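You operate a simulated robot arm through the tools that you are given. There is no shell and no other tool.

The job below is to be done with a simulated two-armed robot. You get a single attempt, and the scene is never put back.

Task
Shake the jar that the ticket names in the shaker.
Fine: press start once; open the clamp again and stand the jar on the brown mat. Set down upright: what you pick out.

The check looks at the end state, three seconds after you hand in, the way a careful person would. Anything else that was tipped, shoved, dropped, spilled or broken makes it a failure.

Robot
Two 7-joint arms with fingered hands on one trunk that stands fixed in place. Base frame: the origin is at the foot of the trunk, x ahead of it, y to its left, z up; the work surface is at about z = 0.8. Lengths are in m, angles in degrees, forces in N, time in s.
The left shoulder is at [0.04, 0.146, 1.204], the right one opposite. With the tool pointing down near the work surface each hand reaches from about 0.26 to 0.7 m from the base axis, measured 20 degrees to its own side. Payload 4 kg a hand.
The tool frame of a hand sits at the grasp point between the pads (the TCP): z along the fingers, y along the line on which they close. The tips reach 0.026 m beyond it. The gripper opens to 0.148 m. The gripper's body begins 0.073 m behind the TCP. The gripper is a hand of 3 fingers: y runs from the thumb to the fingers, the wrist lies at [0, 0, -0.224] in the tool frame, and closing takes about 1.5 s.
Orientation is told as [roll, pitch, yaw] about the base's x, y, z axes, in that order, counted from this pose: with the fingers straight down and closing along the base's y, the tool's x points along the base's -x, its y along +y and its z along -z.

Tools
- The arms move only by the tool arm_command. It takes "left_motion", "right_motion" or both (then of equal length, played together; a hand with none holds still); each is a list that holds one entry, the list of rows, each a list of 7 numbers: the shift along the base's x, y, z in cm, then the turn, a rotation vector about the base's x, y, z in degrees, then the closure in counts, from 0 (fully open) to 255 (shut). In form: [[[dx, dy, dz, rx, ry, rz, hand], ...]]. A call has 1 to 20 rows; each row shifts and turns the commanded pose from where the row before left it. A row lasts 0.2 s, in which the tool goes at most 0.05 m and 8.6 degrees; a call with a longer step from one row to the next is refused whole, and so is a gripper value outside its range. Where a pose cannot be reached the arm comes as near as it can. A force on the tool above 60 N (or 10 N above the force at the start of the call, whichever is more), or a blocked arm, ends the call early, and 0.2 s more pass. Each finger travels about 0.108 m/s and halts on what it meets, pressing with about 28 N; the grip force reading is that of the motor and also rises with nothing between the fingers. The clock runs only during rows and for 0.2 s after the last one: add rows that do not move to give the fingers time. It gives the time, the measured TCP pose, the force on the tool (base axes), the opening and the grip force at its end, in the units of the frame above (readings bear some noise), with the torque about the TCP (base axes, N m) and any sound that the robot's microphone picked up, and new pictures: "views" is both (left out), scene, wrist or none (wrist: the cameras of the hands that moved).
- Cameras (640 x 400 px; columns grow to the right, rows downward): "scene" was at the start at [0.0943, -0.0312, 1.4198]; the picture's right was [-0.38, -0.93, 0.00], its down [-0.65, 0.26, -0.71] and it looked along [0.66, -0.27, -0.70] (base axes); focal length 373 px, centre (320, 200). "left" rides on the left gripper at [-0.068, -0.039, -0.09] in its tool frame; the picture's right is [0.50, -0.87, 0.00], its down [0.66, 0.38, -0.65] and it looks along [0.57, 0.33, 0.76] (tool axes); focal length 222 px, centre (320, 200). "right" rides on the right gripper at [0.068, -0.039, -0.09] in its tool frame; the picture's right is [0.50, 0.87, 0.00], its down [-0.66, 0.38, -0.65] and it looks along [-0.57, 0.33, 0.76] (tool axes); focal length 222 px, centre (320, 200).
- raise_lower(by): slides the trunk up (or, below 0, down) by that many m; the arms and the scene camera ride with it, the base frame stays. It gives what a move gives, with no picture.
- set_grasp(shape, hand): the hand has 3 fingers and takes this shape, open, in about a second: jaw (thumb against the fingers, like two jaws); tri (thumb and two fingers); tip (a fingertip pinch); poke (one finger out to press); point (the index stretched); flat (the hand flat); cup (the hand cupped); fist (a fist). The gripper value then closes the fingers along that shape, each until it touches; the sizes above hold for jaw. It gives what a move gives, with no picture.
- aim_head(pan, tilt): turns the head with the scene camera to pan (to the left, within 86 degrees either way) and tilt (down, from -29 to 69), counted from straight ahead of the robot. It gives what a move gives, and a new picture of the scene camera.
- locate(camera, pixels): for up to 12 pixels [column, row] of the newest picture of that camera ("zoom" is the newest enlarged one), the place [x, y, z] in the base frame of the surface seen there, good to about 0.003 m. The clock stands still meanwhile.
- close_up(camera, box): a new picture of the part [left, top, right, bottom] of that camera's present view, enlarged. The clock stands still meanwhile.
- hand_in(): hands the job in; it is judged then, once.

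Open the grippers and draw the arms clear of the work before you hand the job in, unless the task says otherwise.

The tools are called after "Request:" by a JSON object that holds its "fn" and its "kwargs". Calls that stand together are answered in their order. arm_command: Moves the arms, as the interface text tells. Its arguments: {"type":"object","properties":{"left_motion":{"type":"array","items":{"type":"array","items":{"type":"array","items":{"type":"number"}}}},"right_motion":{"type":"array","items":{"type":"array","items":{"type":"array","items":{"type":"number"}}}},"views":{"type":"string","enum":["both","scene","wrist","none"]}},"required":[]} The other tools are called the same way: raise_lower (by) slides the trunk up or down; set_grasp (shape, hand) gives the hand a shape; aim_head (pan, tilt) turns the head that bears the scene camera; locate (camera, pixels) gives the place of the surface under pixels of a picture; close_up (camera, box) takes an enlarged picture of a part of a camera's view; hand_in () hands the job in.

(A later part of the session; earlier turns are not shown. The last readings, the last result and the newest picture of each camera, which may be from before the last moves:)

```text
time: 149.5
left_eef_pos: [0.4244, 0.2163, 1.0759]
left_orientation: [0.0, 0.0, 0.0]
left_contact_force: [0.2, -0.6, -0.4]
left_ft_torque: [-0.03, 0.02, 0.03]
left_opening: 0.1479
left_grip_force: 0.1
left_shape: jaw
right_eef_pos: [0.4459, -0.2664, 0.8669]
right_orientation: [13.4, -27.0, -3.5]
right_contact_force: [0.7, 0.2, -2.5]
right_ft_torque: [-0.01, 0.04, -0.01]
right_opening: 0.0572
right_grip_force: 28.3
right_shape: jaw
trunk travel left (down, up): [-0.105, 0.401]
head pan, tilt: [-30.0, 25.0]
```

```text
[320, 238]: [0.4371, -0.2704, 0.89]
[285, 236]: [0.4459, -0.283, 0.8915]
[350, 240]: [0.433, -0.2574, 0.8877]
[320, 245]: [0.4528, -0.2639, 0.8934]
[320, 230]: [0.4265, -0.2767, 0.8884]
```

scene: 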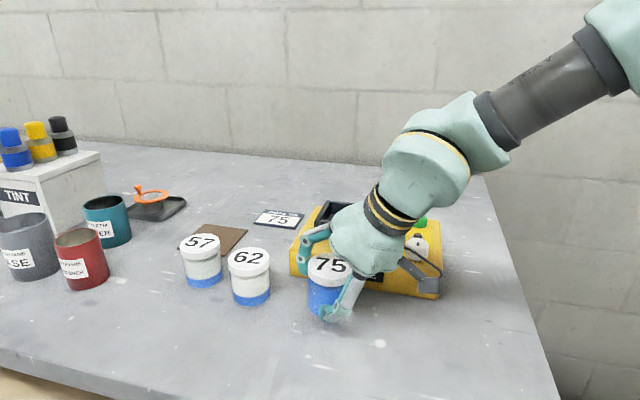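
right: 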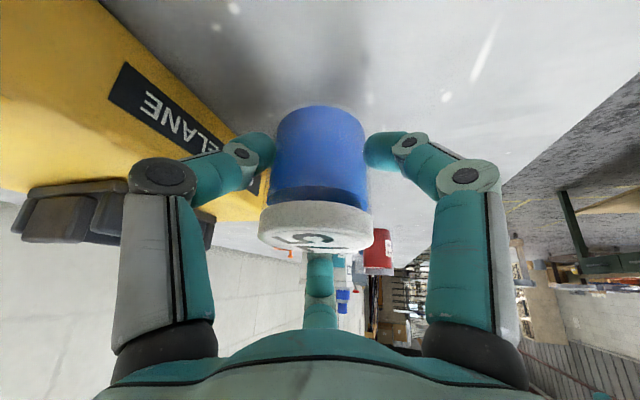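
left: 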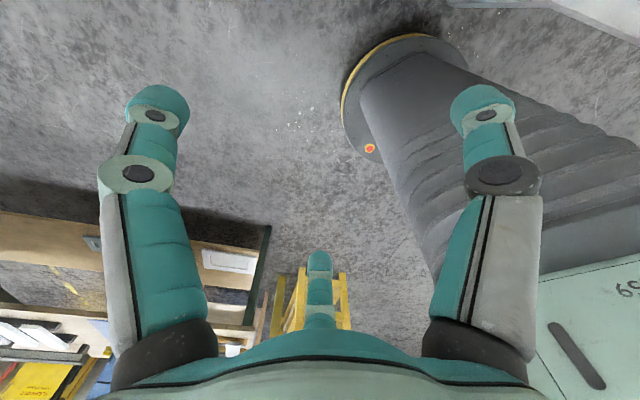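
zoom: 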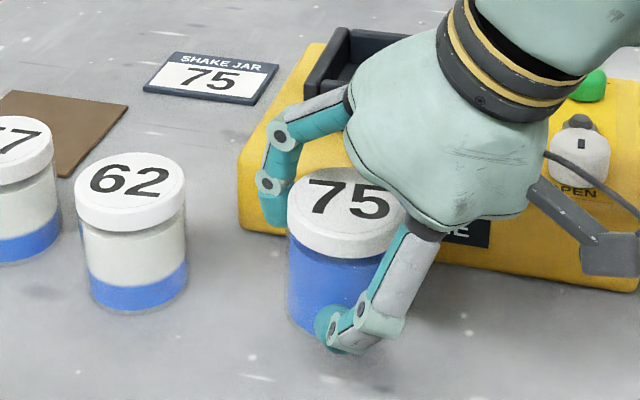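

The jar leans ~7° in the grip, acceptable. Before carrying it over, I measure the mat's corners precisely with the head turned toward it.

Request:
{"fn": "aim_head", "kwargs": {"pan": -14, "tilt": 25}}

Request:
{"fn": "close_up", "kwargs": {"camera": "scene", "box": [240, 180, 400, 300]}}

```text
time: 150.3
left_eef_pos: [0.4243, 0.2179, 1.0751]
left_orientation: [0.0, 0.0, 0.1]
left_contact_force: [-0.4, -0.4, -0.1]
left_ft_torque: [0.0, 0.01, 0.02]
left_opening: 0.1476
left_grip_force: 0.1
left_shape: jaw
right_eef_pos: [0.4462, -0.2657, 0.8671]
right_orientation: [13.6, -27.1, -3.3]
right_contact_force: [0.0, 0.3, -3.1]
right_ft_torque: [-0.02, 0.0, -0.02]
right_opening: 0.0573
right_grip_force: 27.7
right_shape: jaw
trunk travel left (down, up): [-0.105, 0.401]
head pan, tilt: [-14.0, 25.0]
```

scene: 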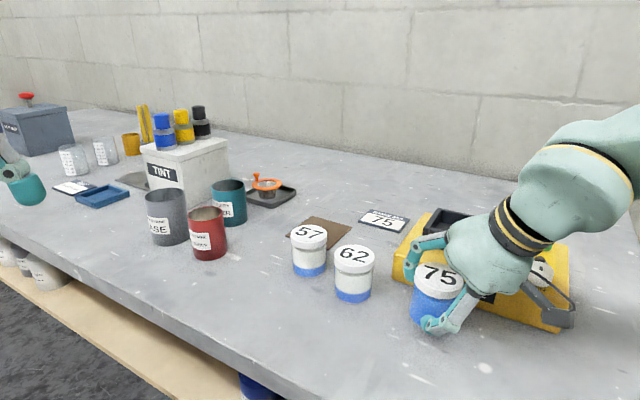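

```text
3.33 times, centred on (320, 240) of scene
```

zoom: 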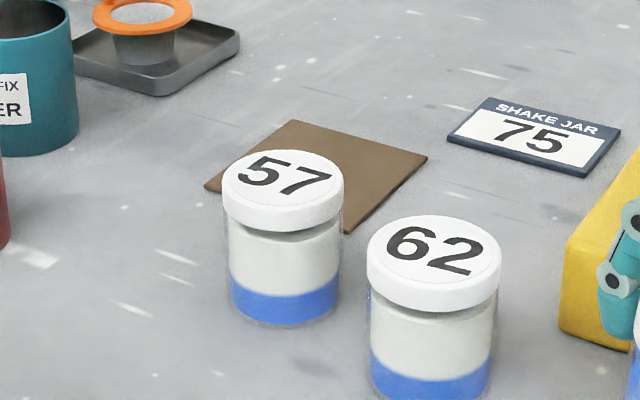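

I locate the mat corners and nearby lids in this zoom.

Request:
{"fn": "locate", "kwargs": {"camera": "zoom", "pixels": [[294, 123], [422, 158], [348, 229], [209, 187], [360, 180], [283, 175], [432, 245], [380, 200], [350, 140], [463, 140], [585, 172]]}}

```text
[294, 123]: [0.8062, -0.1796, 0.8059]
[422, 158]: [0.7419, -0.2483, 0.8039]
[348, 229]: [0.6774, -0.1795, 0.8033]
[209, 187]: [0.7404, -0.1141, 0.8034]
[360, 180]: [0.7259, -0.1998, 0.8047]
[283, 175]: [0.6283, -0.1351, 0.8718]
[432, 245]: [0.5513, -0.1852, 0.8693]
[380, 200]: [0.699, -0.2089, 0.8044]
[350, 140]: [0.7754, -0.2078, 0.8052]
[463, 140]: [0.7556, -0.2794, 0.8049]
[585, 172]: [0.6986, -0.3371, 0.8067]
```

Checking geometry: with this roll, one near finger's knuckle would hit jar 57 at the mat. I need the hand rolled so a single finger is at the back (yaw +54°). I shift the jar slightly away from the machine, set it down, and will re-grip.

Request:
{"fn": "arm_command", "kwargs": {"right_motion": [[[-1.0, 0.9, 0, 0, 0, 0, 210], [-0.8, 0.7, -0.6, 0, 0, 0, 210], [0, 0, -0.6, 0, 0, 0, 210], [0, 0, -0.4, 0, 0, 0, 210], [0, 0, 0, 0, 0, 0, 210]]], "views": "none"}}

```text
time: 151.5
left_eef_pos: [0.4233, 0.2178, 1.0749]
left_orientation: [0.0, -0.1, 0.0]
left_contact_force: [0.2, 0.2, -0.3]
left_ft_torque: [0.0, 0.04, 0.0]
left_opening: 0.1479
left_grip_force: 0.0
left_shape: jaw
right_eef_pos: [0.4291, -0.2515, 0.852]
right_orientation: [13.3, -27.1, -3.4]
right_contact_force: [0.0, 1.0, -1.9]
right_ft_torque: [0.02, 0.03, 0.01]
right_opening: 0.0573
right_grip_force: 27.8
right_shape: jaw
trunk travel left (down, up): [-0.105, 0.401]
head pan, tilt: [-14.0, 25.0]
```

Not yet touching at z=0.852. I step down a little more.

Request:
{"fn": "arm_command", "kwargs": {"right_motion": [[[0, 0, -0.2, 0, 0, 0, 210], [0, 0, -0.2, 0, 0, 0, 210], [0, 0, 0, 0, 0, 0, 210]]], "views": "none"}}

```text
time: 152.3
left_eef_pos: [0.4241, 0.2188, 1.0765]
left_orientation: [-0.1, 0.0, 0.0]
left_contact_force: [0.2, -0.3, -0.1]
left_ft_torque: [0.0, 0.01, 0.01]
left_opening: 0.1479
left_grip_force: 0.2
left_shape: jaw
right_eef_pos: [0.4274, -0.25, 0.8479]
right_orientation: [13.4, -27.1, -3.4]
right_contact_force: [1.9, -1.5, 7.6]
right_ft_torque: [-0.2, 0.1, 0.07]
right_opening: 0.0572
right_grip_force: 27.7
right_shape: jaw
trunk travel left (down, up): [-0.105, 0.401]
head pan, tilt: [-14.0, 25.0]
```

Contact (7.6 N). I open gradually and check the jar.

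Request:
{"fn": "arm_command", "kwargs": {"right_motion": [[[0, 0, 0, 0, 0, 0, 155], [0, 0, 0, 0, 0, 0, 148], [0, 0, 0, 0, 0, 0, 140], [0, 0, 0, 0, 0, 0, 125], [0, 0, 0, 0, 0, 0, 110], [0, 0, 0, 0, 0, 0, 90], [0, 0, 0, 0, 0, 0, 80], [0, 0, 0, 0, 0, 0, 80]]], "views": "both"}}

```text
time: 154.1
left_eef_pos: [0.4251, 0.2181, 1.0757]
left_orientation: [0.1, -0.1, -0.1]
left_contact_force: [0.8, 0.3, 0.0]
left_ft_torque: [0.0, 0.01, 0.0]
left_opening: 0.1478
left_grip_force: 0.0
left_shape: jaw
right_eef_pos: [0.4276, -0.2497, 0.8478]
right_orientation: [13.4, -27.0, -3.4]
right_contact_force: [0.0, 0.0, -0.4]
right_ft_torque: [0.01, 0.05, 0.01]
right_opening: 0.1013
right_grip_force: 0.0
right_shape: jaw
trunk travel left (down, up): [-0.105, 0.401]
head pan, tilt: [-14.0, 25.0]
```

scene: 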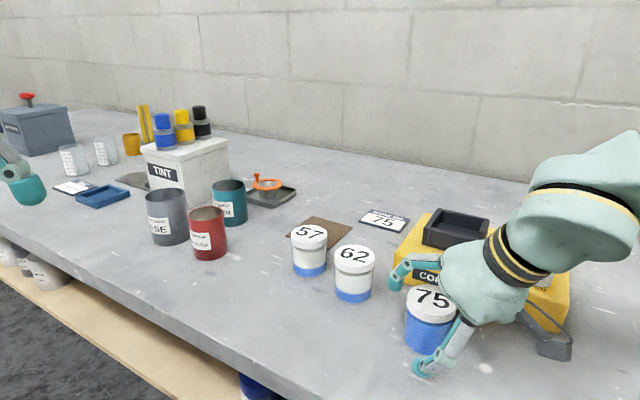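
right: 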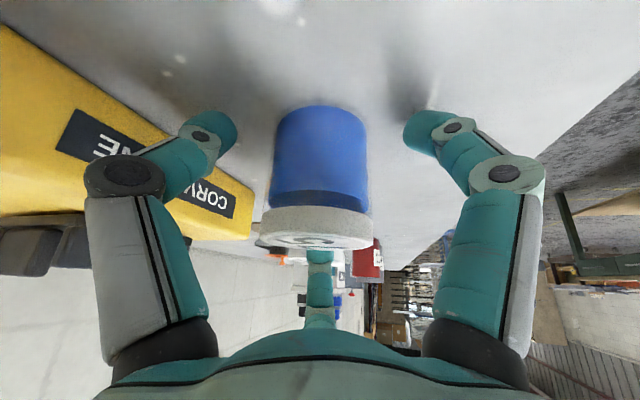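

Jar upright. I rise, straighten the tool, yaw to +54°, and inspect before tilting again.

Request:
{"fn": "arm_command", "kwargs": {"right_motion": [[[0, 0, 3, 0, 0, 0, 80], [0, 0, 4, 0, 0, 0, 80], [0, 0, 4.5, -3.08, 6.83, 0, 80], [0, 0, 0, -3.08, 6.83, 0, 85], [0, 0, 0, -3.08, 6.83, 0, 90], [0, 0, 0, -3.08, 6.83, 0, 95], [0, 0, 0, 0, 0, 7.7, 95], [0, 0, 0, 0, 0, 7.7, 95], [0, 0, 0, 0, 0, 7.7, 95], [0, 0, 0, 0, 0, 7.7, 95], [0, 0, 0, 0, 0, 7.7, 95], [0, 0, 0, 0, 0, 7.7, 95], [0, 0, 0, 0, 0, 7.8, 95], [0, 0, 0, 0, 0, 0, 95]]], "views": "both"}}

```text
time: 157.1
left_eef_pos: [0.4249, 0.219, 1.0756]
left_orientation: [0.0, 0.0, 0.0]
left_contact_force: [0.2, -0.6, 0.2]
left_ft_torque: [0.0, 0.0, -0.02]
left_opening: 0.1477
left_grip_force: 0.0
left_shape: jaw
right_eef_pos: [0.4278, -0.2504, 0.9624]
right_orientation: [0.0, 0.0, 53.9]
right_contact_force: [-0.6, -0.3, 0.6]
right_ft_torque: [0.02, 0.01, 0.02]
right_opening: 0.0935
right_grip_force: 0.0
right_shape: jaw
trunk travel left (down, up): [-0.105, 0.401]
head pan, tilt: [-14.0, 25.0]
```

scene: 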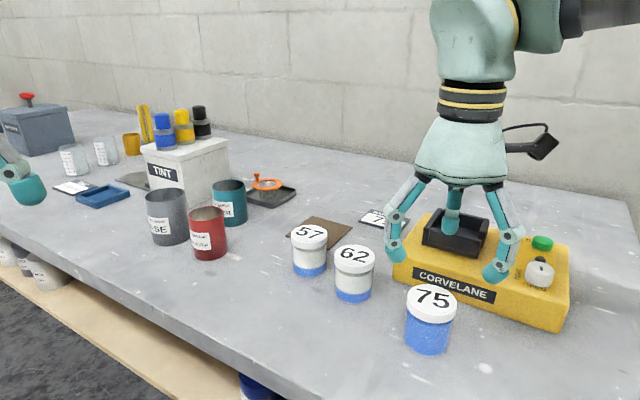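
right: 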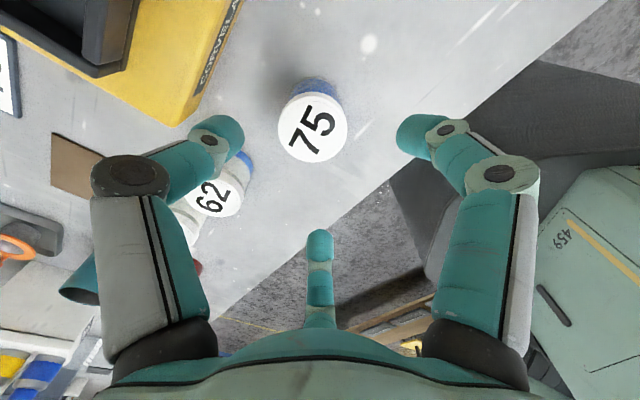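

Orientation is clean (yaw 54). I locate jar 75's lid centre.

Request:
{"fn": "close_up", "kwargs": {"camera": "scene", "box": [390, 270, 470, 360]}}

Request:
{"fn": "locate", "kwargs": {"camera": "zoom", "pixels": [[310, 135], [215, 125], [415, 145], [310, 90], [310, 180]]}}

Request:
{"fn": "locate", "kwargs": {"camera": "right", "pixels": [[312, 128], [282, 128], [343, 128], [312, 97], [312, 158]]}}

```text
4.44 times, centred on (430, 315) of scene
```

zoom: 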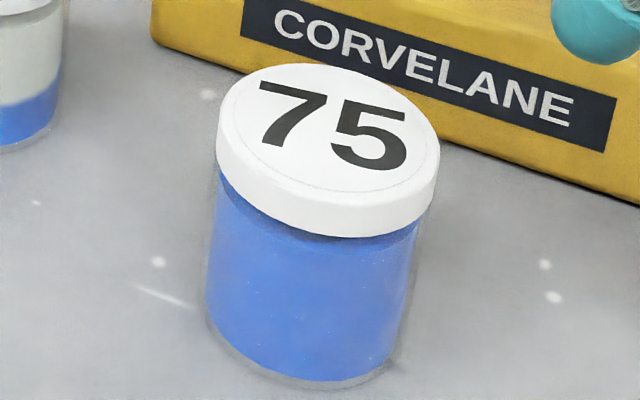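

```text
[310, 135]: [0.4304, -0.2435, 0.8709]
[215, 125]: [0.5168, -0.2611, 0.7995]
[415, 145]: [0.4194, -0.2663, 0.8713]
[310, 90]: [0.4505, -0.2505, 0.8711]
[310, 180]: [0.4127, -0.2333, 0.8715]
```

```text
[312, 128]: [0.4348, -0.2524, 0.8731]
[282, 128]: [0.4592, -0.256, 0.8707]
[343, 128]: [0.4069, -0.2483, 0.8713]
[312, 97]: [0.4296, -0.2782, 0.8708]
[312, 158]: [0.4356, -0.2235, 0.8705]
```

Jar axis ≈ (0.4315,-0.249). I tilt the hand 36° toward the mat direction above it and lower partway to z≈0.905.

Request:
{"fn": "arm_command", "kwargs": {"right_motion": [[[0, 0, 0, 2.95, -6.55, 0, 85], [0, 0, 0, 2.95, -6.55, 0, 85], [0, 0, 0, 2.95, -6.55, 0, 85], [0, 0, 0, 2.95, -6.55, 0, 85], [0, 0, 0, 2.95, -6.55, 0, 85], [-0.5, -0.23, -1.5, 0, 0, 0, 85], [0, 0, -2, 0, 0, 0, 85], [0, 0, -2, 0, 0, 0, 85], [0, 0, 0, 0, 0, 0, 85]]], "views": "both"}}

Request:
{"fn": "close_up", "kwargs": {"camera": "scene", "box": [360, 220, 520, 380]}}

Request:
{"fn": "close_up", "kwargs": {"camera": "right", "box": [160, 20, 480, 280]}}

```text
time: 159.1
left_eef_pos: [0.4242, 0.2177, 1.0751]
left_orientation: [0.0, 0.0, -0.1]
left_contact_force: [-0.2, -0.6, 0.6]
left_ft_torque: [0.02, 0.0, -0.01]
left_opening: 0.1478
left_grip_force: 0.1
left_shape: jaw
right_eef_pos: [0.422, -0.252, 0.9077]
right_orientation: [-19.7, -30.7, 59.3]
right_contact_force: [-0.4, -0.1, -0.2]
right_ft_torque: [0.0, -0.02, -0.05]
right_opening: 0.0984
right_grip_force: 0.0
right_shape: jaw
trunk travel left (down, up): [-0.105, 0.401]
head pan, tilt: [-14.0, 25.0]
```

scene: 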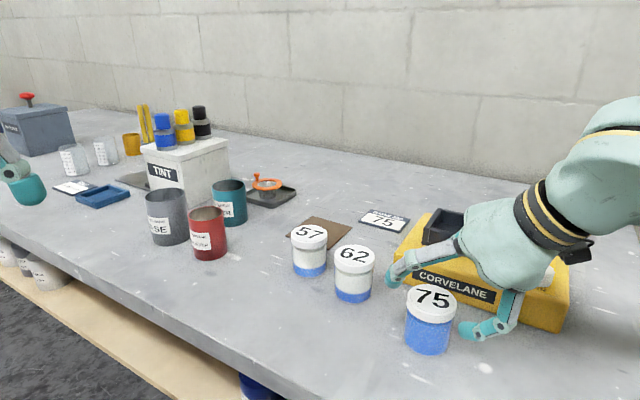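
right: 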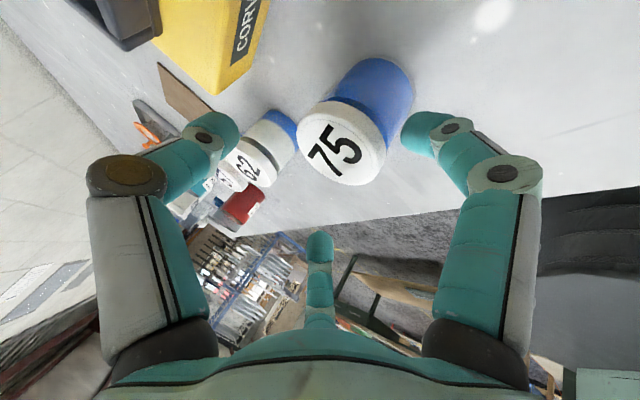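

```text
2.50 times, centred on (440, 300) of scene
```

zoom: 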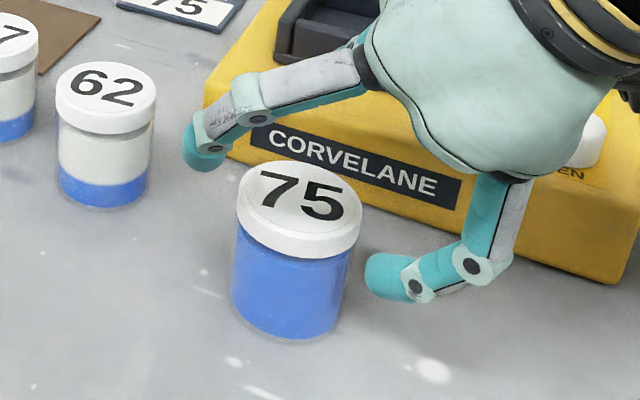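

```text
1.54 times, centred on (320, 150) of right
```

zoom: 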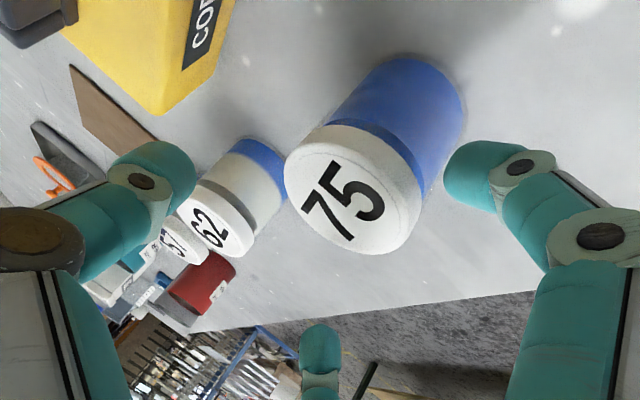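

The near finger sits behind-right of the jar, the other two beyond. I descend to z≈0.872.

Request:
{"fn": "arm_command", "kwargs": {"right_motion": [[[0, 0, -1.3, 0, 0, 0, 85], [0, 0, -1.3, 0, 0, 0, 85], [0, 0, -1.0, 0, 0, 0, 85], [0, 0, 0, 0, 0, 0, 85]]], "views": "both"}}

Request:
{"fn": "close_up", "kwargs": {"camera": "scene", "box": [360, 220, 520, 380]}}

Request:
{"fn": "close_up", "kwargs": {"camera": "right", "box": [160, 20, 480, 280]}}

```text
time: 160.1
left_eef_pos: [0.4223, 0.218, 1.0753]
left_orientation: [0.1, 0.0, 0.0]
left_contact_force: [0.1, 0.4, 0.1]
left_ft_torque: [0.04, 0.02, -0.02]
left_opening: 0.1478
left_grip_force: 0.1
left_shape: jaw
right_eef_pos: [0.4236, -0.2532, 0.8718]
right_orientation: [-19.7, -30.7, 59.3]
right_contact_force: [0.0, 0.1, -0.3]
right_ft_torque: [0.0, 0.01, -0.01]
right_opening: 0.0983
right_grip_force: 0.1
right_shape: jaw
trunk travel left (down, up): [-0.105, 0.401]
head pan, tilt: [-14.0, 25.0]
```

scene: 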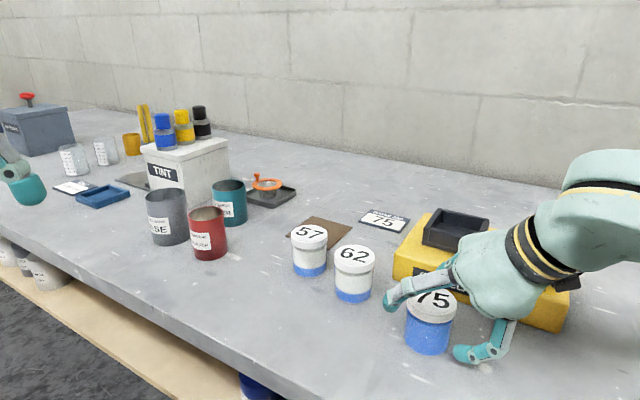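
right: 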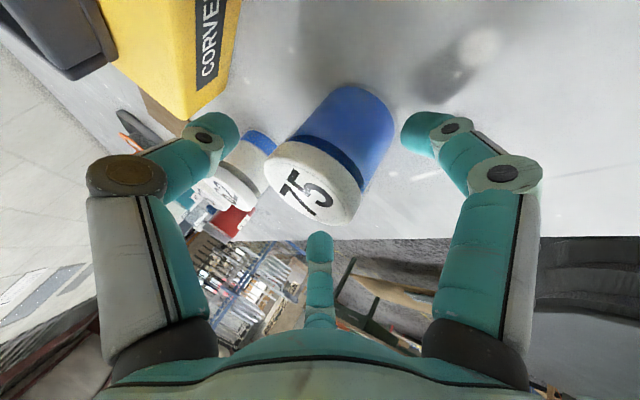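

```text
2.50 times, centred on (440, 300) of scene
```

zoom: 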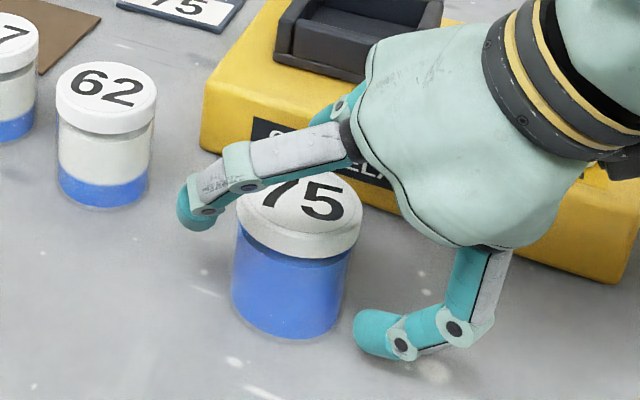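

```text
1.54 times, centred on (320, 150) of right
```

zoom: 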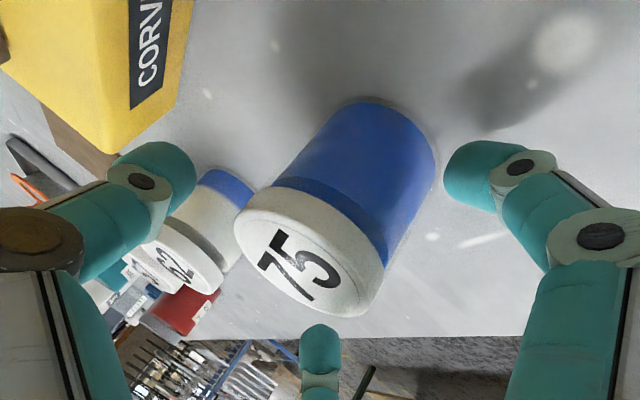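

Clearances are fine. I descend the last 1.3 cm while closing partly, then check.

Request:
{"fn": "arm_command", "kwargs": {"right_motion": [[[0, 0, -0.5, 0, 0, 0, 95], [0, 0, -0.5, 0, 0, 0, 105], [0, 0, -0.35, 0, 0, 0, 115], [0, 0, 0, 0, 0, 0, 125], [0, 0, 0, 0, 0, 0, 125]]], "views": "both"}}

Request:
{"fn": "close_up", "kwargs": {"camera": "scene", "box": [360, 220, 520, 380]}}

Request:
{"fn": "close_up", "kwargs": {"camera": "right", "box": [160, 20, 480, 280]}}

```text
time: 161.3
left_eef_pos: [0.424, 0.2179, 1.076]
left_orientation: [0.1, 0.1, 0.0]
left_contact_force: [0.0, -0.2, -0.6]
left_ft_torque: [0.04, -0.01, -0.03]
left_opening: 0.148
left_grip_force: 0.2
left_shape: jaw
right_eef_pos: [0.422, -0.253, 0.8586]
right_orientation: [-19.7, -30.7, 59.3]
right_contact_force: [0.2, 0.4, 1.0]
right_ft_torque: [-0.02, -0.03, -0.02]
right_opening: 0.0759
right_grip_force: 0.0
right_shape: jaw
trunk travel left (down, up): [-0.105, 0.401]
head pan, tilt: [-14.0, 25.0]
```

scene: 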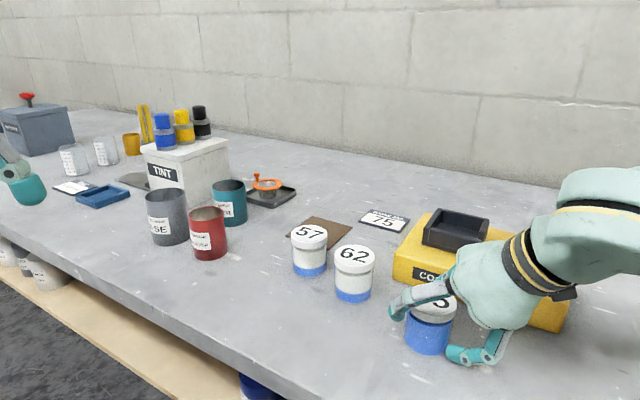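
right: 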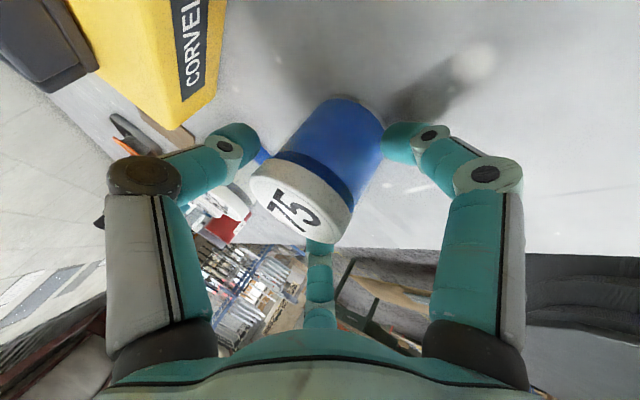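

```text
2.50 times, centred on (440, 300) of scene
```

zoom: 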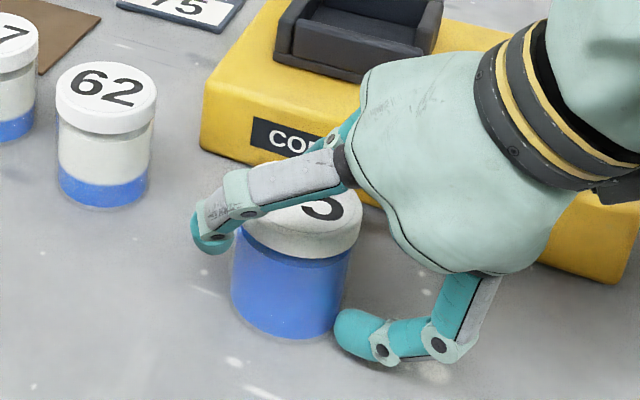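

```text
1.54 times, centred on (320, 150) of right
```

zoom: 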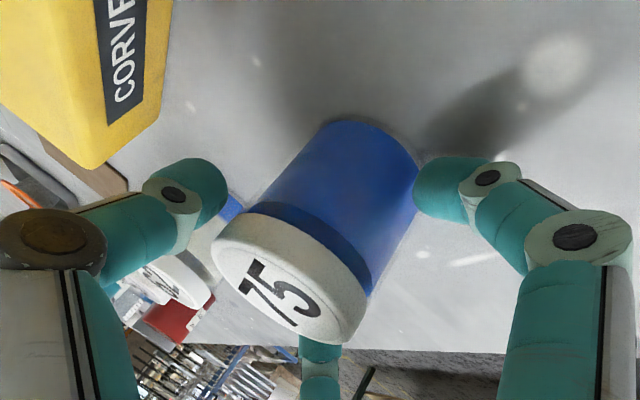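

The near finger is about to touch first; closing will slide the jar slightly forward into the other two. I close slowly.

Request:
{"fn": "arm_command", "kwargs": {"right_motion": [[[0, 0, 0, 0, 0, 0, 132], [0, 0, 0, 0, 0, 0, 139], [0, 0, 0, 0, 0, 0, 146], [0, 0, 0, 0, 0, 0, 153], [0, 0, 0, 0, 0, 0, 160], [0, 0, 0, 0, 0, 0, 170], [0, 0, 0, 0, 0, 0, 185], [0, 0, 0, 0, 0, 0, 200], [0, 0, 0, 0, 0, 0, 210], [0, 0, 0, 0, 0, 0, 210]]], "views": "both"}}

Request:
{"fn": "close_up", "kwargs": {"camera": "scene", "box": [360, 220, 520, 380]}}

Request:
{"fn": "close_up", "kwargs": {"camera": "right", "box": [160, 20, 480, 280]}}

```text
time: 163.5
left_eef_pos: [0.4238, 0.2162, 1.0764]
left_orientation: [0.1, 0.0, 0.0]
left_contact_force: [-0.5, -0.3, 0.1]
left_ft_torque: [0.01, -0.04, -0.03]
left_opening: 0.148
left_grip_force: 0.0
left_shape: jaw
right_eef_pos: [0.4222, -0.2523, 0.8595]
right_orientation: [-19.7, -30.6, 59.4]
right_contact_force: [-0.8, -1.4, 6.2]
right_ft_torque: [-0.14, 0.19, 0.05]
right_opening: 0.0583
right_grip_force: 27.7
right_shape: jaw
trunk travel left (down, up): [-0.105, 0.401]
head pan, tilt: [-14.0, 25.0]
```

scene: 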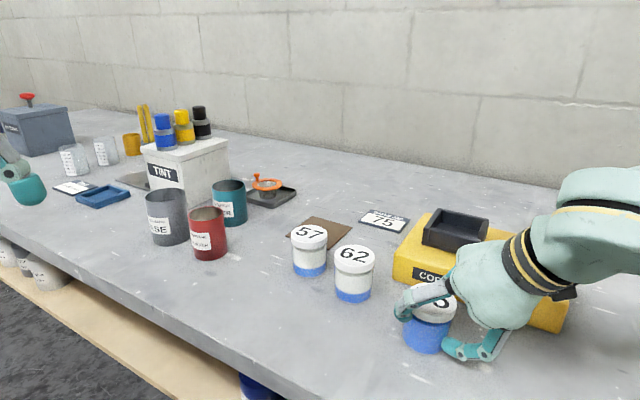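
right: 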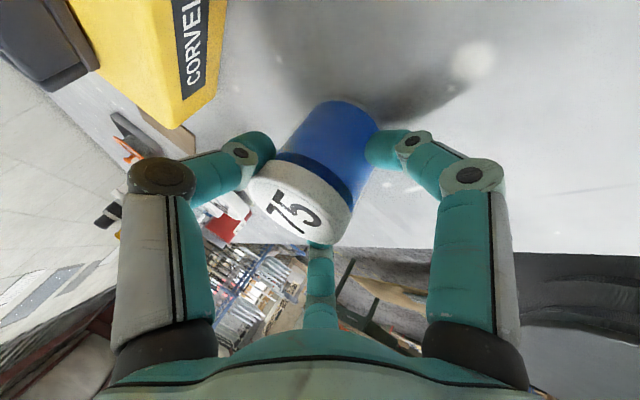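

```text
2.50 times, centred on (440, 300) of scene
```

zoom: 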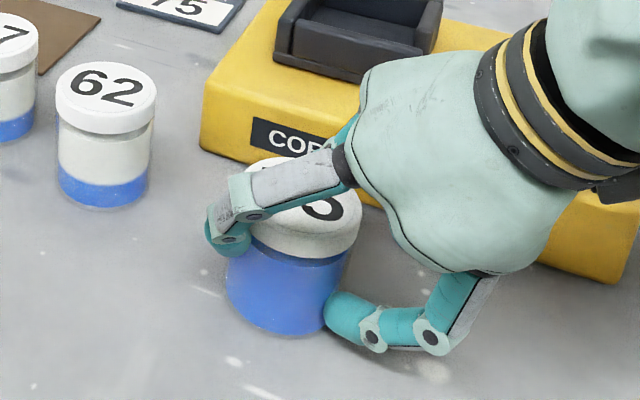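

```text
1.54 times, centred on (320, 150) of right
```

zoom: 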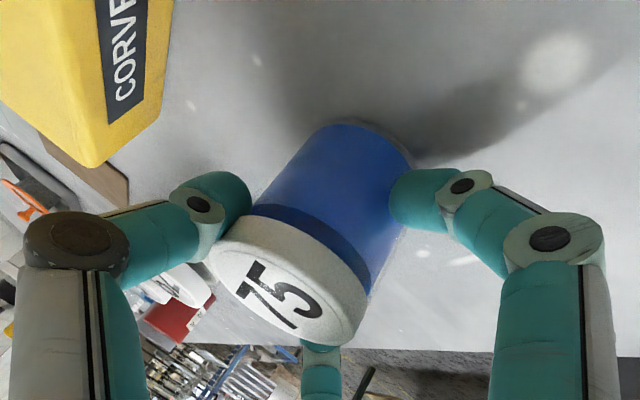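

Gripped (0.058, 28 N). I lift 2 cm and measure how the jar hangs.

Request:
{"fn": "arm_command", "kwargs": {"right_motion": [[[0, 0, 0.5, 0, 0, 0, 210], [0, 0, 0.7, 0, 0, 0, 210], [0, 0, 0.8, 0, 0, 0, 210], [0, 0, 1.0, 0, 0, 0, 210], [0, 0, 0, 0, 0, 0, 210]]], "views": "both"}}

Request:
{"fn": "close_up", "kwargs": {"camera": "scene", "box": [360, 220, 520, 380]}}

Request:
{"fn": "locate", "kwargs": {"camera": "zoom", "pixels": [[350, 215], [340, 235], [300, 235], [320, 215], [270, 215], [265, 235], [345, 200], [255, 180]]}}

Request:
{"fn": "locate", "kwargs": {"camera": "right", "pixels": [[300, 205], [275, 185], [325, 225], [285, 215], [318, 195], [268, 200], [335, 215]]}}

```text
time: 164.7
left_eef_pos: [0.4241, 0.2174, 1.0757]
left_orientation: [-0.1, 0.0, 0.0]
left_contact_force: [-0.4, 0.3, 0.0]
left_ft_torque: [0.01, 0.02, -0.03]
left_opening: 0.148
left_grip_force: 0.2
left_shape: jaw
right_eef_pos: [0.4236, -0.2527, 0.8874]
right_orientation: [-19.6, -30.8, 59.3]
right_contact_force: [-1.1, 0.8, -2.1]
right_ft_torque: [-0.05, 0.01, -0.03]
right_opening: 0.0564
right_grip_force: 28.4
right_shape: jaw
trunk travel left (down, up): [-0.105, 0.401]
head pan, tilt: [-14.0, 25.0]
```

scene: 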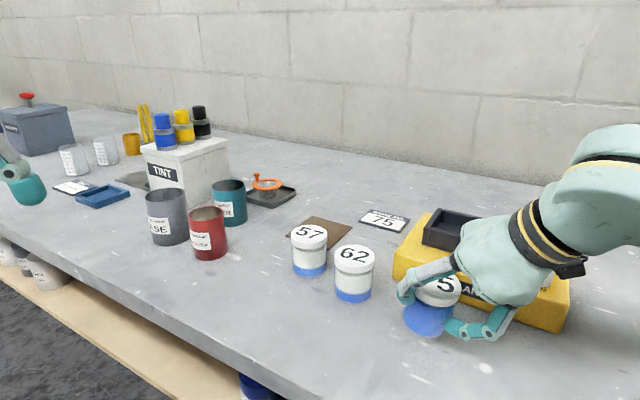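
right: 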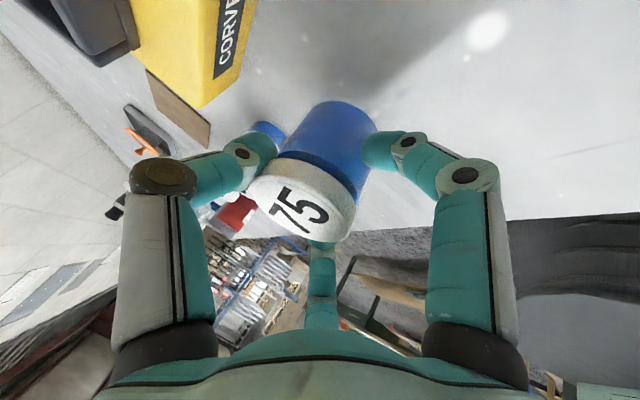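

```text
2.50 times, centred on (440, 300) of scene
```

zoom: 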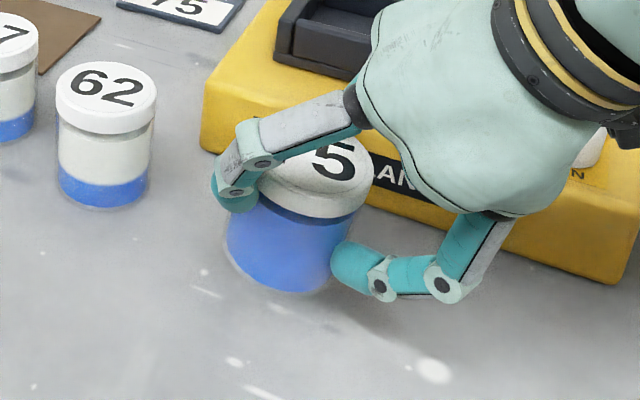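

```text
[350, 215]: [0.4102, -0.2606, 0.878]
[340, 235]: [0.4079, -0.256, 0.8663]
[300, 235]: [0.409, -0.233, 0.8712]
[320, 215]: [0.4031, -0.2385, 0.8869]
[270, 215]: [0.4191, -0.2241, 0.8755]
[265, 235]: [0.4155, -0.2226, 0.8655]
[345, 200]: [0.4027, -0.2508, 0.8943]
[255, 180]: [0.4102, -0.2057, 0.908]
```

```text
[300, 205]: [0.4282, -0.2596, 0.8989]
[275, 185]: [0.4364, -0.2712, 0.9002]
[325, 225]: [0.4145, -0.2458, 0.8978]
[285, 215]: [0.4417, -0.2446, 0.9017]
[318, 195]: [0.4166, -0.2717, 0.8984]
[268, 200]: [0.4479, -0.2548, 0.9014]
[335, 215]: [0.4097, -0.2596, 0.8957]
```

The jar leans ~9° toward the palm. I raise it to z≈0.97 (its lowest edge ~0.906, above all jar tops) and increase the tilt to 45° while starting forward.

Request:
{"fn": "arm_command", "kwargs": {"right_motion": [[[0, 0, 2.5, 0, 0, 0, 210], [0, 0, 3, 0, 0, 0, 210], [0, 0, 3, 0, 0, 0, 210], [2, 0.5, 0, 1.23, -2.73, 0, 210], [2, 0.5, 0, 1.23, -2.73, 0, 210], [2, 0.5, 0, 1.23, -2.73, 0, 210], [0, 0, 0, 0, 0, 0, 210]]], "views": "both"}}

```text
time: 166.3
left_eef_pos: [0.4242, 0.2179, 1.0758]
left_orientation: [0.0, 0.0, 0.0]
left_contact_force: [-0.2, 0.5, 0.3]
left_ft_torque: [-0.01, 0.0, 0.0]
left_opening: 0.148
left_grip_force: 0.1
left_shape: jaw
right_eef_pos: [0.4833, -0.2375, 0.9745]
right_orientation: [-26.2, -38.0, 62.9]
right_contact_force: [0.0, 0.9, -2.2]
right_ft_torque: [-0.01, 0.03, -0.01]
right_opening: 0.0562
right_grip_force: 28.2
right_shape: jaw
trunk travel left (down, up): [-0.105, 0.401]
head pan, tilt: [-14.0, 25.0]
```

scene: 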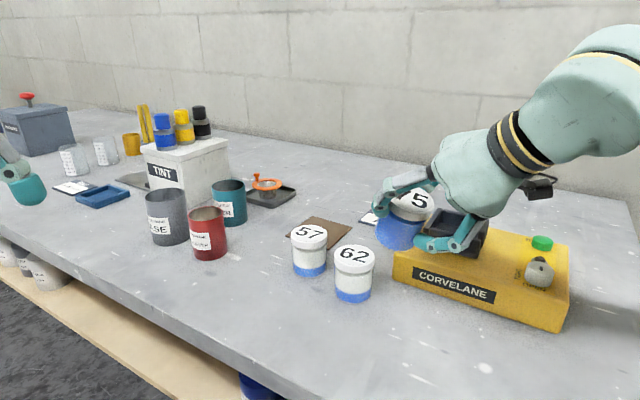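
right: 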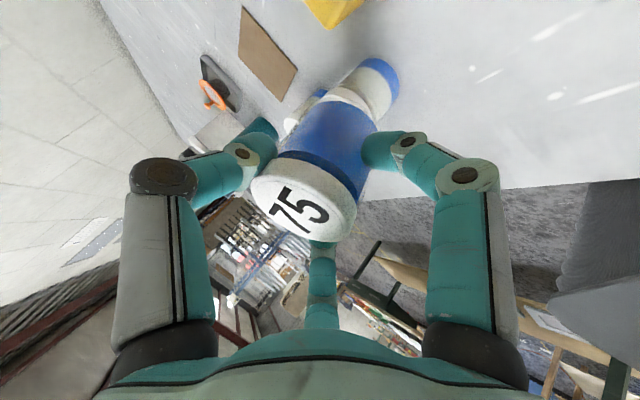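

Tilt 45° reached, jar clear. I carry it forward toward the mat, easing down to z≈0.947.

Request:
{"fn": "arm_command", "kwargs": {"right_motion": [[[3.2, 0.75, 0, 0, 0, 0, 210], [3.2, 0.75, 0, 0, 0, 0, 210], [3.2, 0.75, 0, 0, 0, 0, 210], [3.2, 0.75, 0, 0, 0, 0, 210], [3.0, 0.75, -0.8, 0, 0, 0, 210], [3.0, 0.7, -1.0, 0, 0, 0, 210], [2.5, 0.6, -1.0, 0, 0, 0, 210], [0, 0, 0, 0, 0, 0, 210]]], "views": "both"}}

```text
time: 168.1
left_eef_pos: [0.4242, 0.2178, 1.0765]
left_orientation: [0.0, 0.0, 0.0]
left_contact_force: [0.4, -0.8, 0.7]
left_ft_torque: [-0.03, 0.0, 0.01]
left_opening: 0.1481
left_grip_force: 0.1
left_shape: jaw
right_eef_pos: [0.6951, -0.187, 0.9461]
right_orientation: [-26.3, -37.9, 63.0]
right_contact_force: [0.9, 0.6, -2.2]
right_ft_torque: [-0.01, 0.05, -0.01]
right_opening: 0.0557
right_grip_force: 27.5
right_shape: jaw
trunk travel left (down, up): [-0.105, 0.401]
head pan, tilt: [-14.0, 25.0]
```

scene: 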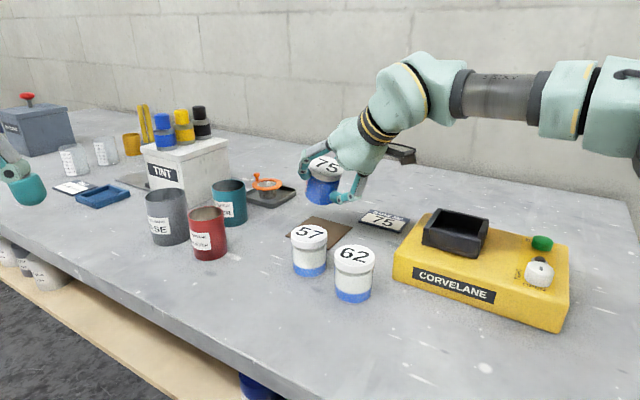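
right: 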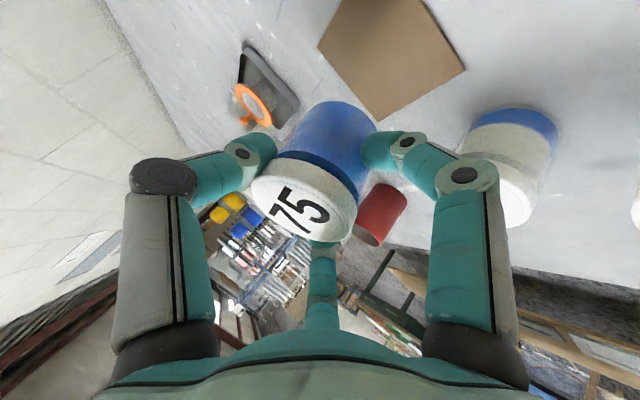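

The jar is above the mat with no reach problem. I take close-ups to measure the jar's lean and position over the mat.

Request:
{"fn": "close_up", "kwargs": {"camera": "scene", "box": [270, 130, 390, 270]}}

Request:
{"fn": "locate", "kwargs": {"camera": "zoom", "pixels": [[305, 120], [345, 105], [320, 150], [290, 140], [345, 130], [300, 210], [330, 215], [280, 200], [300, 180]]}}

Request:
{"fn": "locate", "kwargs": {"camera": "right", "pixels": [[303, 208], [275, 188], [328, 228], [288, 218], [320, 198], [268, 203], [338, 218]]}}

```text
2.86 times, centred on (330, 200) of scene
```

zoom: 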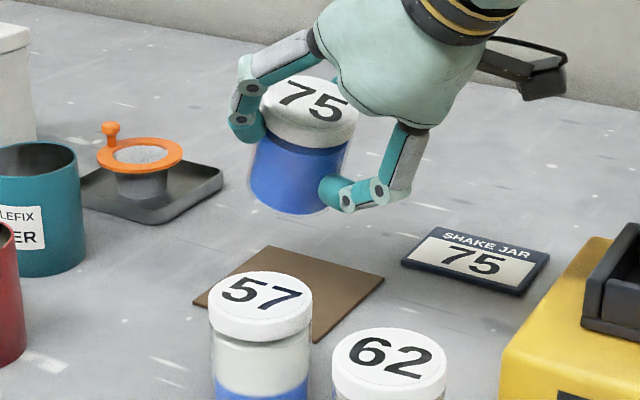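

```text
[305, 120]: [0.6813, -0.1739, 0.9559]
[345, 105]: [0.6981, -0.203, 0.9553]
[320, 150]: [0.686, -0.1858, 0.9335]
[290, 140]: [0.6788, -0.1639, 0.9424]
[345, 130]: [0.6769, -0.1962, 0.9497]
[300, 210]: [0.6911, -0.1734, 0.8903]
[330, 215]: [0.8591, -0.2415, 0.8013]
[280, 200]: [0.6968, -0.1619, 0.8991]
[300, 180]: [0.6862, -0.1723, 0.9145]
```

```text
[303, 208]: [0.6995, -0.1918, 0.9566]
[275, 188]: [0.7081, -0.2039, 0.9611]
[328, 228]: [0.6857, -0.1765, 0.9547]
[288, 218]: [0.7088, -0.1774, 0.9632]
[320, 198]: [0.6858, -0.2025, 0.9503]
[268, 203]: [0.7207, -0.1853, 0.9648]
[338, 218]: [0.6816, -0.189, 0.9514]
```

Jar lean is ~19°, and its near bottom edge is almost directly below the TCP, giving a final standing centre ≈(0.722,-0.181), inside the mat. I lower to z≈0.89 with a 4 mm forward shift.

Request:
{"fn": "arm_command", "kwargs": {"right_motion": [[[0.2, 0, -1.5, 0, 0, 0, 210], [0.2, 0, -1.5, 0, 0, 0, 210], [0, 0, -1.5, 0, 0, 0, 210], [0, 0, -1.0, 0, 0, 0, 210], [0, 0, 0, 0, 0, 0, 210]]], "views": "both"}}

Request:
{"fn": "close_up", "kwargs": {"camera": "scene", "box": [260, 150, 400, 280]}}

```text
time: 169.3
left_eef_pos: [0.4254, 0.2161, 1.0765]
left_orientation: [0.1, 0.0, -0.1]
left_contact_force: [-0.5, 0.5, -0.1]
left_ft_torque: [-0.01, 0.0, 0.0]
left_opening: 0.148
left_grip_force: 0.0
left_shape: jaw
right_eef_pos: [0.6993, -0.1867, 0.8899]
right_orientation: [-26.1, -37.9, 63.0]
right_contact_force: [-0.5, 0.4, -1.4]
right_ft_torque: [-0.05, 0.01, 0.05]
right_opening: 0.0559
right_grip_force: 27.7
right_shape: jaw
trunk travel left (down, up): [-0.105, 0.401]
head pan, tilt: [-14.0, 25.0]
```

scene: 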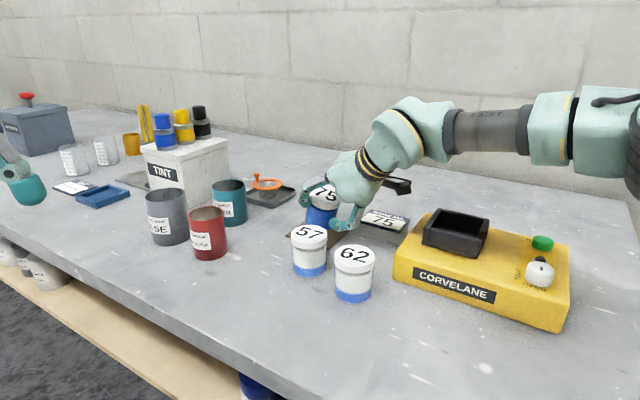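
right: 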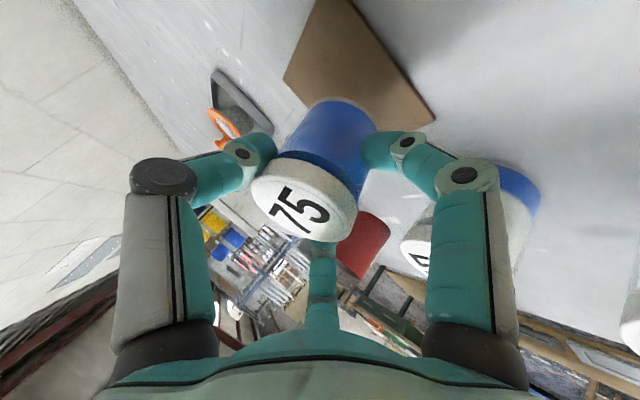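

```text
3.08 times, centred on (330, 215) of scene
```

zoom: 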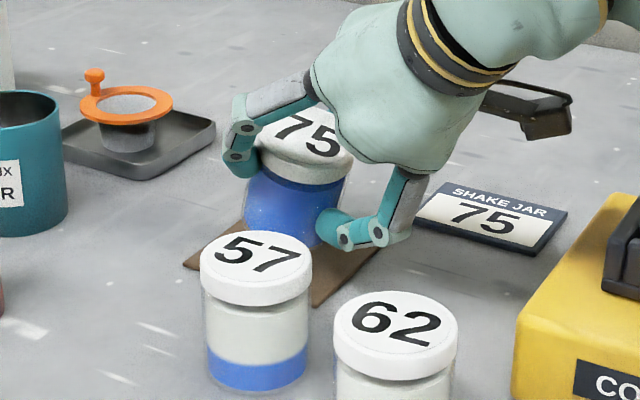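

Reached (0.699,-0.187,0.890). I try easing the tilt by 3° here to lessen the jar's lean.

Request:
{"fn": "arm_command", "kwargs": {"right_motion": [[[0, 0, 0, -0.62, 1.37, 0, 210], [0, 0, 0, -0.62, 1.37, 0, 210], [0, 0, 0, 0, 0, 0, 210]]], "views": "none"}}

```text
time: 170.1
left_eef_pos: [0.4241, 0.2178, 1.0757]
left_orientation: [-0.1, 0.0, 0.0]
left_contact_force: [0.4, 0.2, -0.4]
left_ft_torque: [0.0, 0.03, -0.01]
left_opening: 0.1477
left_grip_force: 0.1
left_shape: jaw
right_eef_pos: [0.6989, -0.1856, 0.8904]
right_orientation: [-24.0, -35.5, 61.6]
right_contact_force: [-1.0, -0.1, -1.9]
right_ft_torque: [0.0, 0.0, 0.01]
right_opening: 0.0557
right_grip_force: 28.1
right_shape: jaw
trunk travel left (down, up): [-0.105, 0.401]
head pan, tilt: [-14.0, 25.0]
```

That worked (42° now). I try 2° more.

Request:
{"fn": "arm_command", "kwargs": {"right_motion": [[[0, 0, 0, -0.41, 0.91, 0, 210], [0, 0, 0, -0.41, 0.91, 0, 210], [0, 0, 0, 0, 0, 0, 210]]], "views": "none"}}

```text
time: 170.9
left_eef_pos: [0.4241, 0.2179, 1.0755]
left_orientation: [0.0, 0.0, 0.0]
left_contact_force: [0.1, -0.2, -1.1]
left_ft_torque: [-0.03, -0.01, -0.03]
left_opening: 0.1481
left_grip_force: 0.1
left_shape: jaw
right_eef_pos: [0.7004, -0.1875, 0.8904]
right_orientation: [-22.4, -33.9, 60.7]
right_contact_force: [0.4, -0.3, -1.8]
right_ft_torque: [-0.02, -0.01, 0.02]
right_opening: 0.0559
right_grip_force: 27.9
right_shape: jaw
trunk travel left (down, up): [-0.105, 0.401]
head pan, tilt: [-14.0, 25.0]
```

Still fine at ~40°. I ease another 3° in two calls' worth of small steps.

Request:
{"fn": "arm_command", "kwargs": {"right_motion": [[[0, 0, 0, -0.62, 1.37, 0, 210], [0, 0, 0, 0, 0, 0, 210]]], "views": "none"}}

```text
time: 171.5
left_eef_pos: [0.4239, 0.2181, 1.0758]
left_orientation: [-0.1, 0.0, 0.0]
left_contact_force: [0.3, 0.9, -0.4]
left_ft_torque: [0.0, 0.02, 0.0]
left_opening: 0.1479
left_grip_force: 0.1
left_shape: jaw
right_eef_pos: [0.6999, -0.1868, 0.8904]
right_orientation: [-21.3, -32.8, 60.2]
right_contact_force: [-0.2, 0.2, -1.7]
right_ft_torque: [0.02, 0.04, -0.01]
right_opening: 0.0557
right_grip_force: 28.0
right_shape: jaw
trunk travel left (down, up): [-0.105, 0.401]
head pan, tilt: [-14.0, 25.0]
```

38.4° still reachable. Another 1.5°.

Request:
{"fn": "arm_command", "kwargs": {"right_motion": [[[0, 0, 0, -0.62, 1.37, 0, 210], [0, 0, 0, 0, 0, 0, 210]]], "views": "none"}}

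```text
time: 172.1
left_eef_pos: [0.4242, 0.2175, 1.0753]
left_orientation: [0.0, -0.1, 0.0]
left_contact_force: [-0.8, 1.0, -0.6]
left_ft_torque: [0.0, 0.03, 0.02]
left_opening: 0.1478
left_grip_force: 0.0
left_shape: jaw
right_eef_pos: [0.6972, -0.189, 0.8899]
right_orientation: [-20.5, -31.5, 59.7]
right_contact_force: [0.1, -0.3, -2.0]
right_ft_torque: [-0.02, 0.03, 0.0]
right_opening: 0.0555
right_grip_force: 27.8
right_shape: jaw
right hand out of reach, approached as far as the arm can: row 1
trunk travel left (down, up): [-0.105, 0.401]
head pan, tilt: [-14.0, 25.0]
```

That step hit the limit (37°). I go back to ~41° for margin and nudge forward to (0.702,-0.187), then re-measure the jar.

Request:
{"fn": "arm_command", "kwargs": {"right_motion": [[[0, 0, 0, 0.82, -1.82, 0, 210], [0.25, 0.1, 0, 0.82, -1.82, 0, 210], [0.25, 0.1, 0, 0, 0, 0, 210], [0, 0, 0, 0, 0, 0, 210]]], "views": "both"}}

Request:
{"fn": "locate", "kwargs": {"camera": "right", "pixels": [[303, 208], [275, 188], [328, 228], [288, 218], [320, 198], [268, 203], [338, 218]]}}

Request:
{"fn": "close_up", "kwargs": {"camera": "scene", "box": [260, 150, 400, 280]}}

```text
time: 173.1
left_eef_pos: [0.4247, 0.2163, 1.0751]
left_orientation: [0.0, 0.0, 0.0]
left_contact_force: [0.3, -0.4, 0.5]
left_ft_torque: [0.02, 0.0, 0.0]
left_opening: 0.148
left_grip_force: 0.0
left_shape: jaw
right_eef_pos: [0.7019, -0.1867, 0.8885]
right_orientation: [-23.1, -34.8, 61.2]
right_contact_force: [0.9, 0.0, -1.4]
right_ft_torque: [0.0, 0.05, 0.01]
right_opening: 0.0554
right_grip_force: 28.1
right_shape: jaw
trunk travel left (down, up): [-0.105, 0.401]
head pan, tilt: [-14.0, 25.0]
```

scene: 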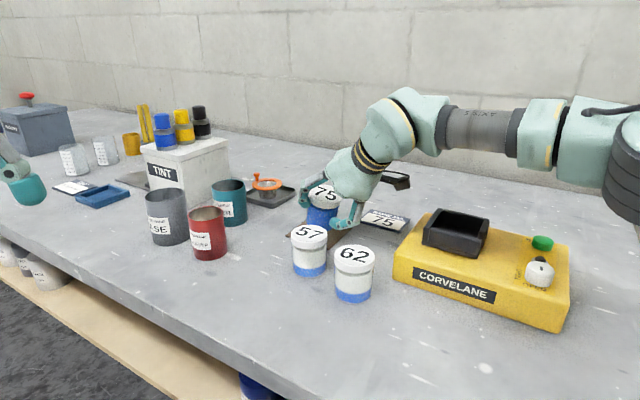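
right: 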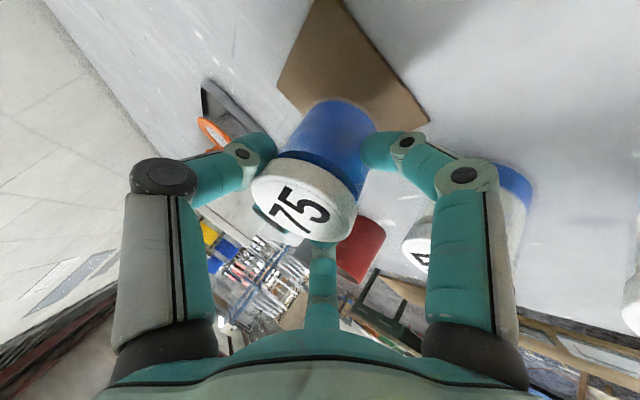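

```text
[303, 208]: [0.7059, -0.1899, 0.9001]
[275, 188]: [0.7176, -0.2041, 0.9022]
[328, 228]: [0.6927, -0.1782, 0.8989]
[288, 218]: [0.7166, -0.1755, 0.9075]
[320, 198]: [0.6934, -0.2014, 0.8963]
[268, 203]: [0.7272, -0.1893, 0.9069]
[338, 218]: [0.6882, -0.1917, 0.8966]
```

```text
3.08 times, centred on (330, 215) of scene
```

zoom: 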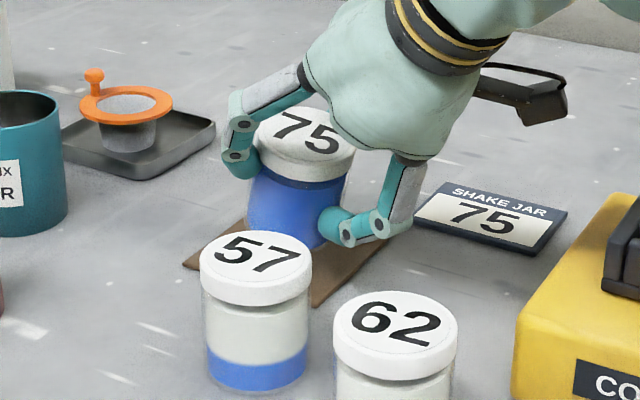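

The expected standing centre is ≈(0.723,-0.178), well inside the mat. I lower 1.6 cm, just above contact.

Request:
{"fn": "arm_command", "kwargs": {"right_motion": [[[0, 0, -0.6, 0, 0, 0, 210], [0, 0, -0.6, 0, 0, 0, 210], [0, 0, -0.4, 0, 0, 0, 210], [0, 0, 0, 0, 0, 0, 210]]], "views": "none"}}

```text
time: 174.1
left_eef_pos: [0.4251, 0.2167, 1.075]
left_orientation: [0.1, 0.0, 0.0]
left_contact_force: [-0.2, -0.3, -0.3]
left_ft_torque: [0.02, 0.03, -0.01]
left_opening: 0.1477
left_grip_force: 0.1
left_shape: jaw
right_eef_pos: [0.7015, -0.1874, 0.8741]
right_orientation: [-23.1, -34.7, 61.2]
right_contact_force: [-0.4, -0.3, -0.5]
right_ft_torque: [0.0, 0.05, 0.02]
right_opening: 0.0554
right_grip_force: 27.9
right_shape: jaw
trunk travel left (down, up): [-0.105, 0.401]
head pan, tilt: [-14.0, 25.0]
```

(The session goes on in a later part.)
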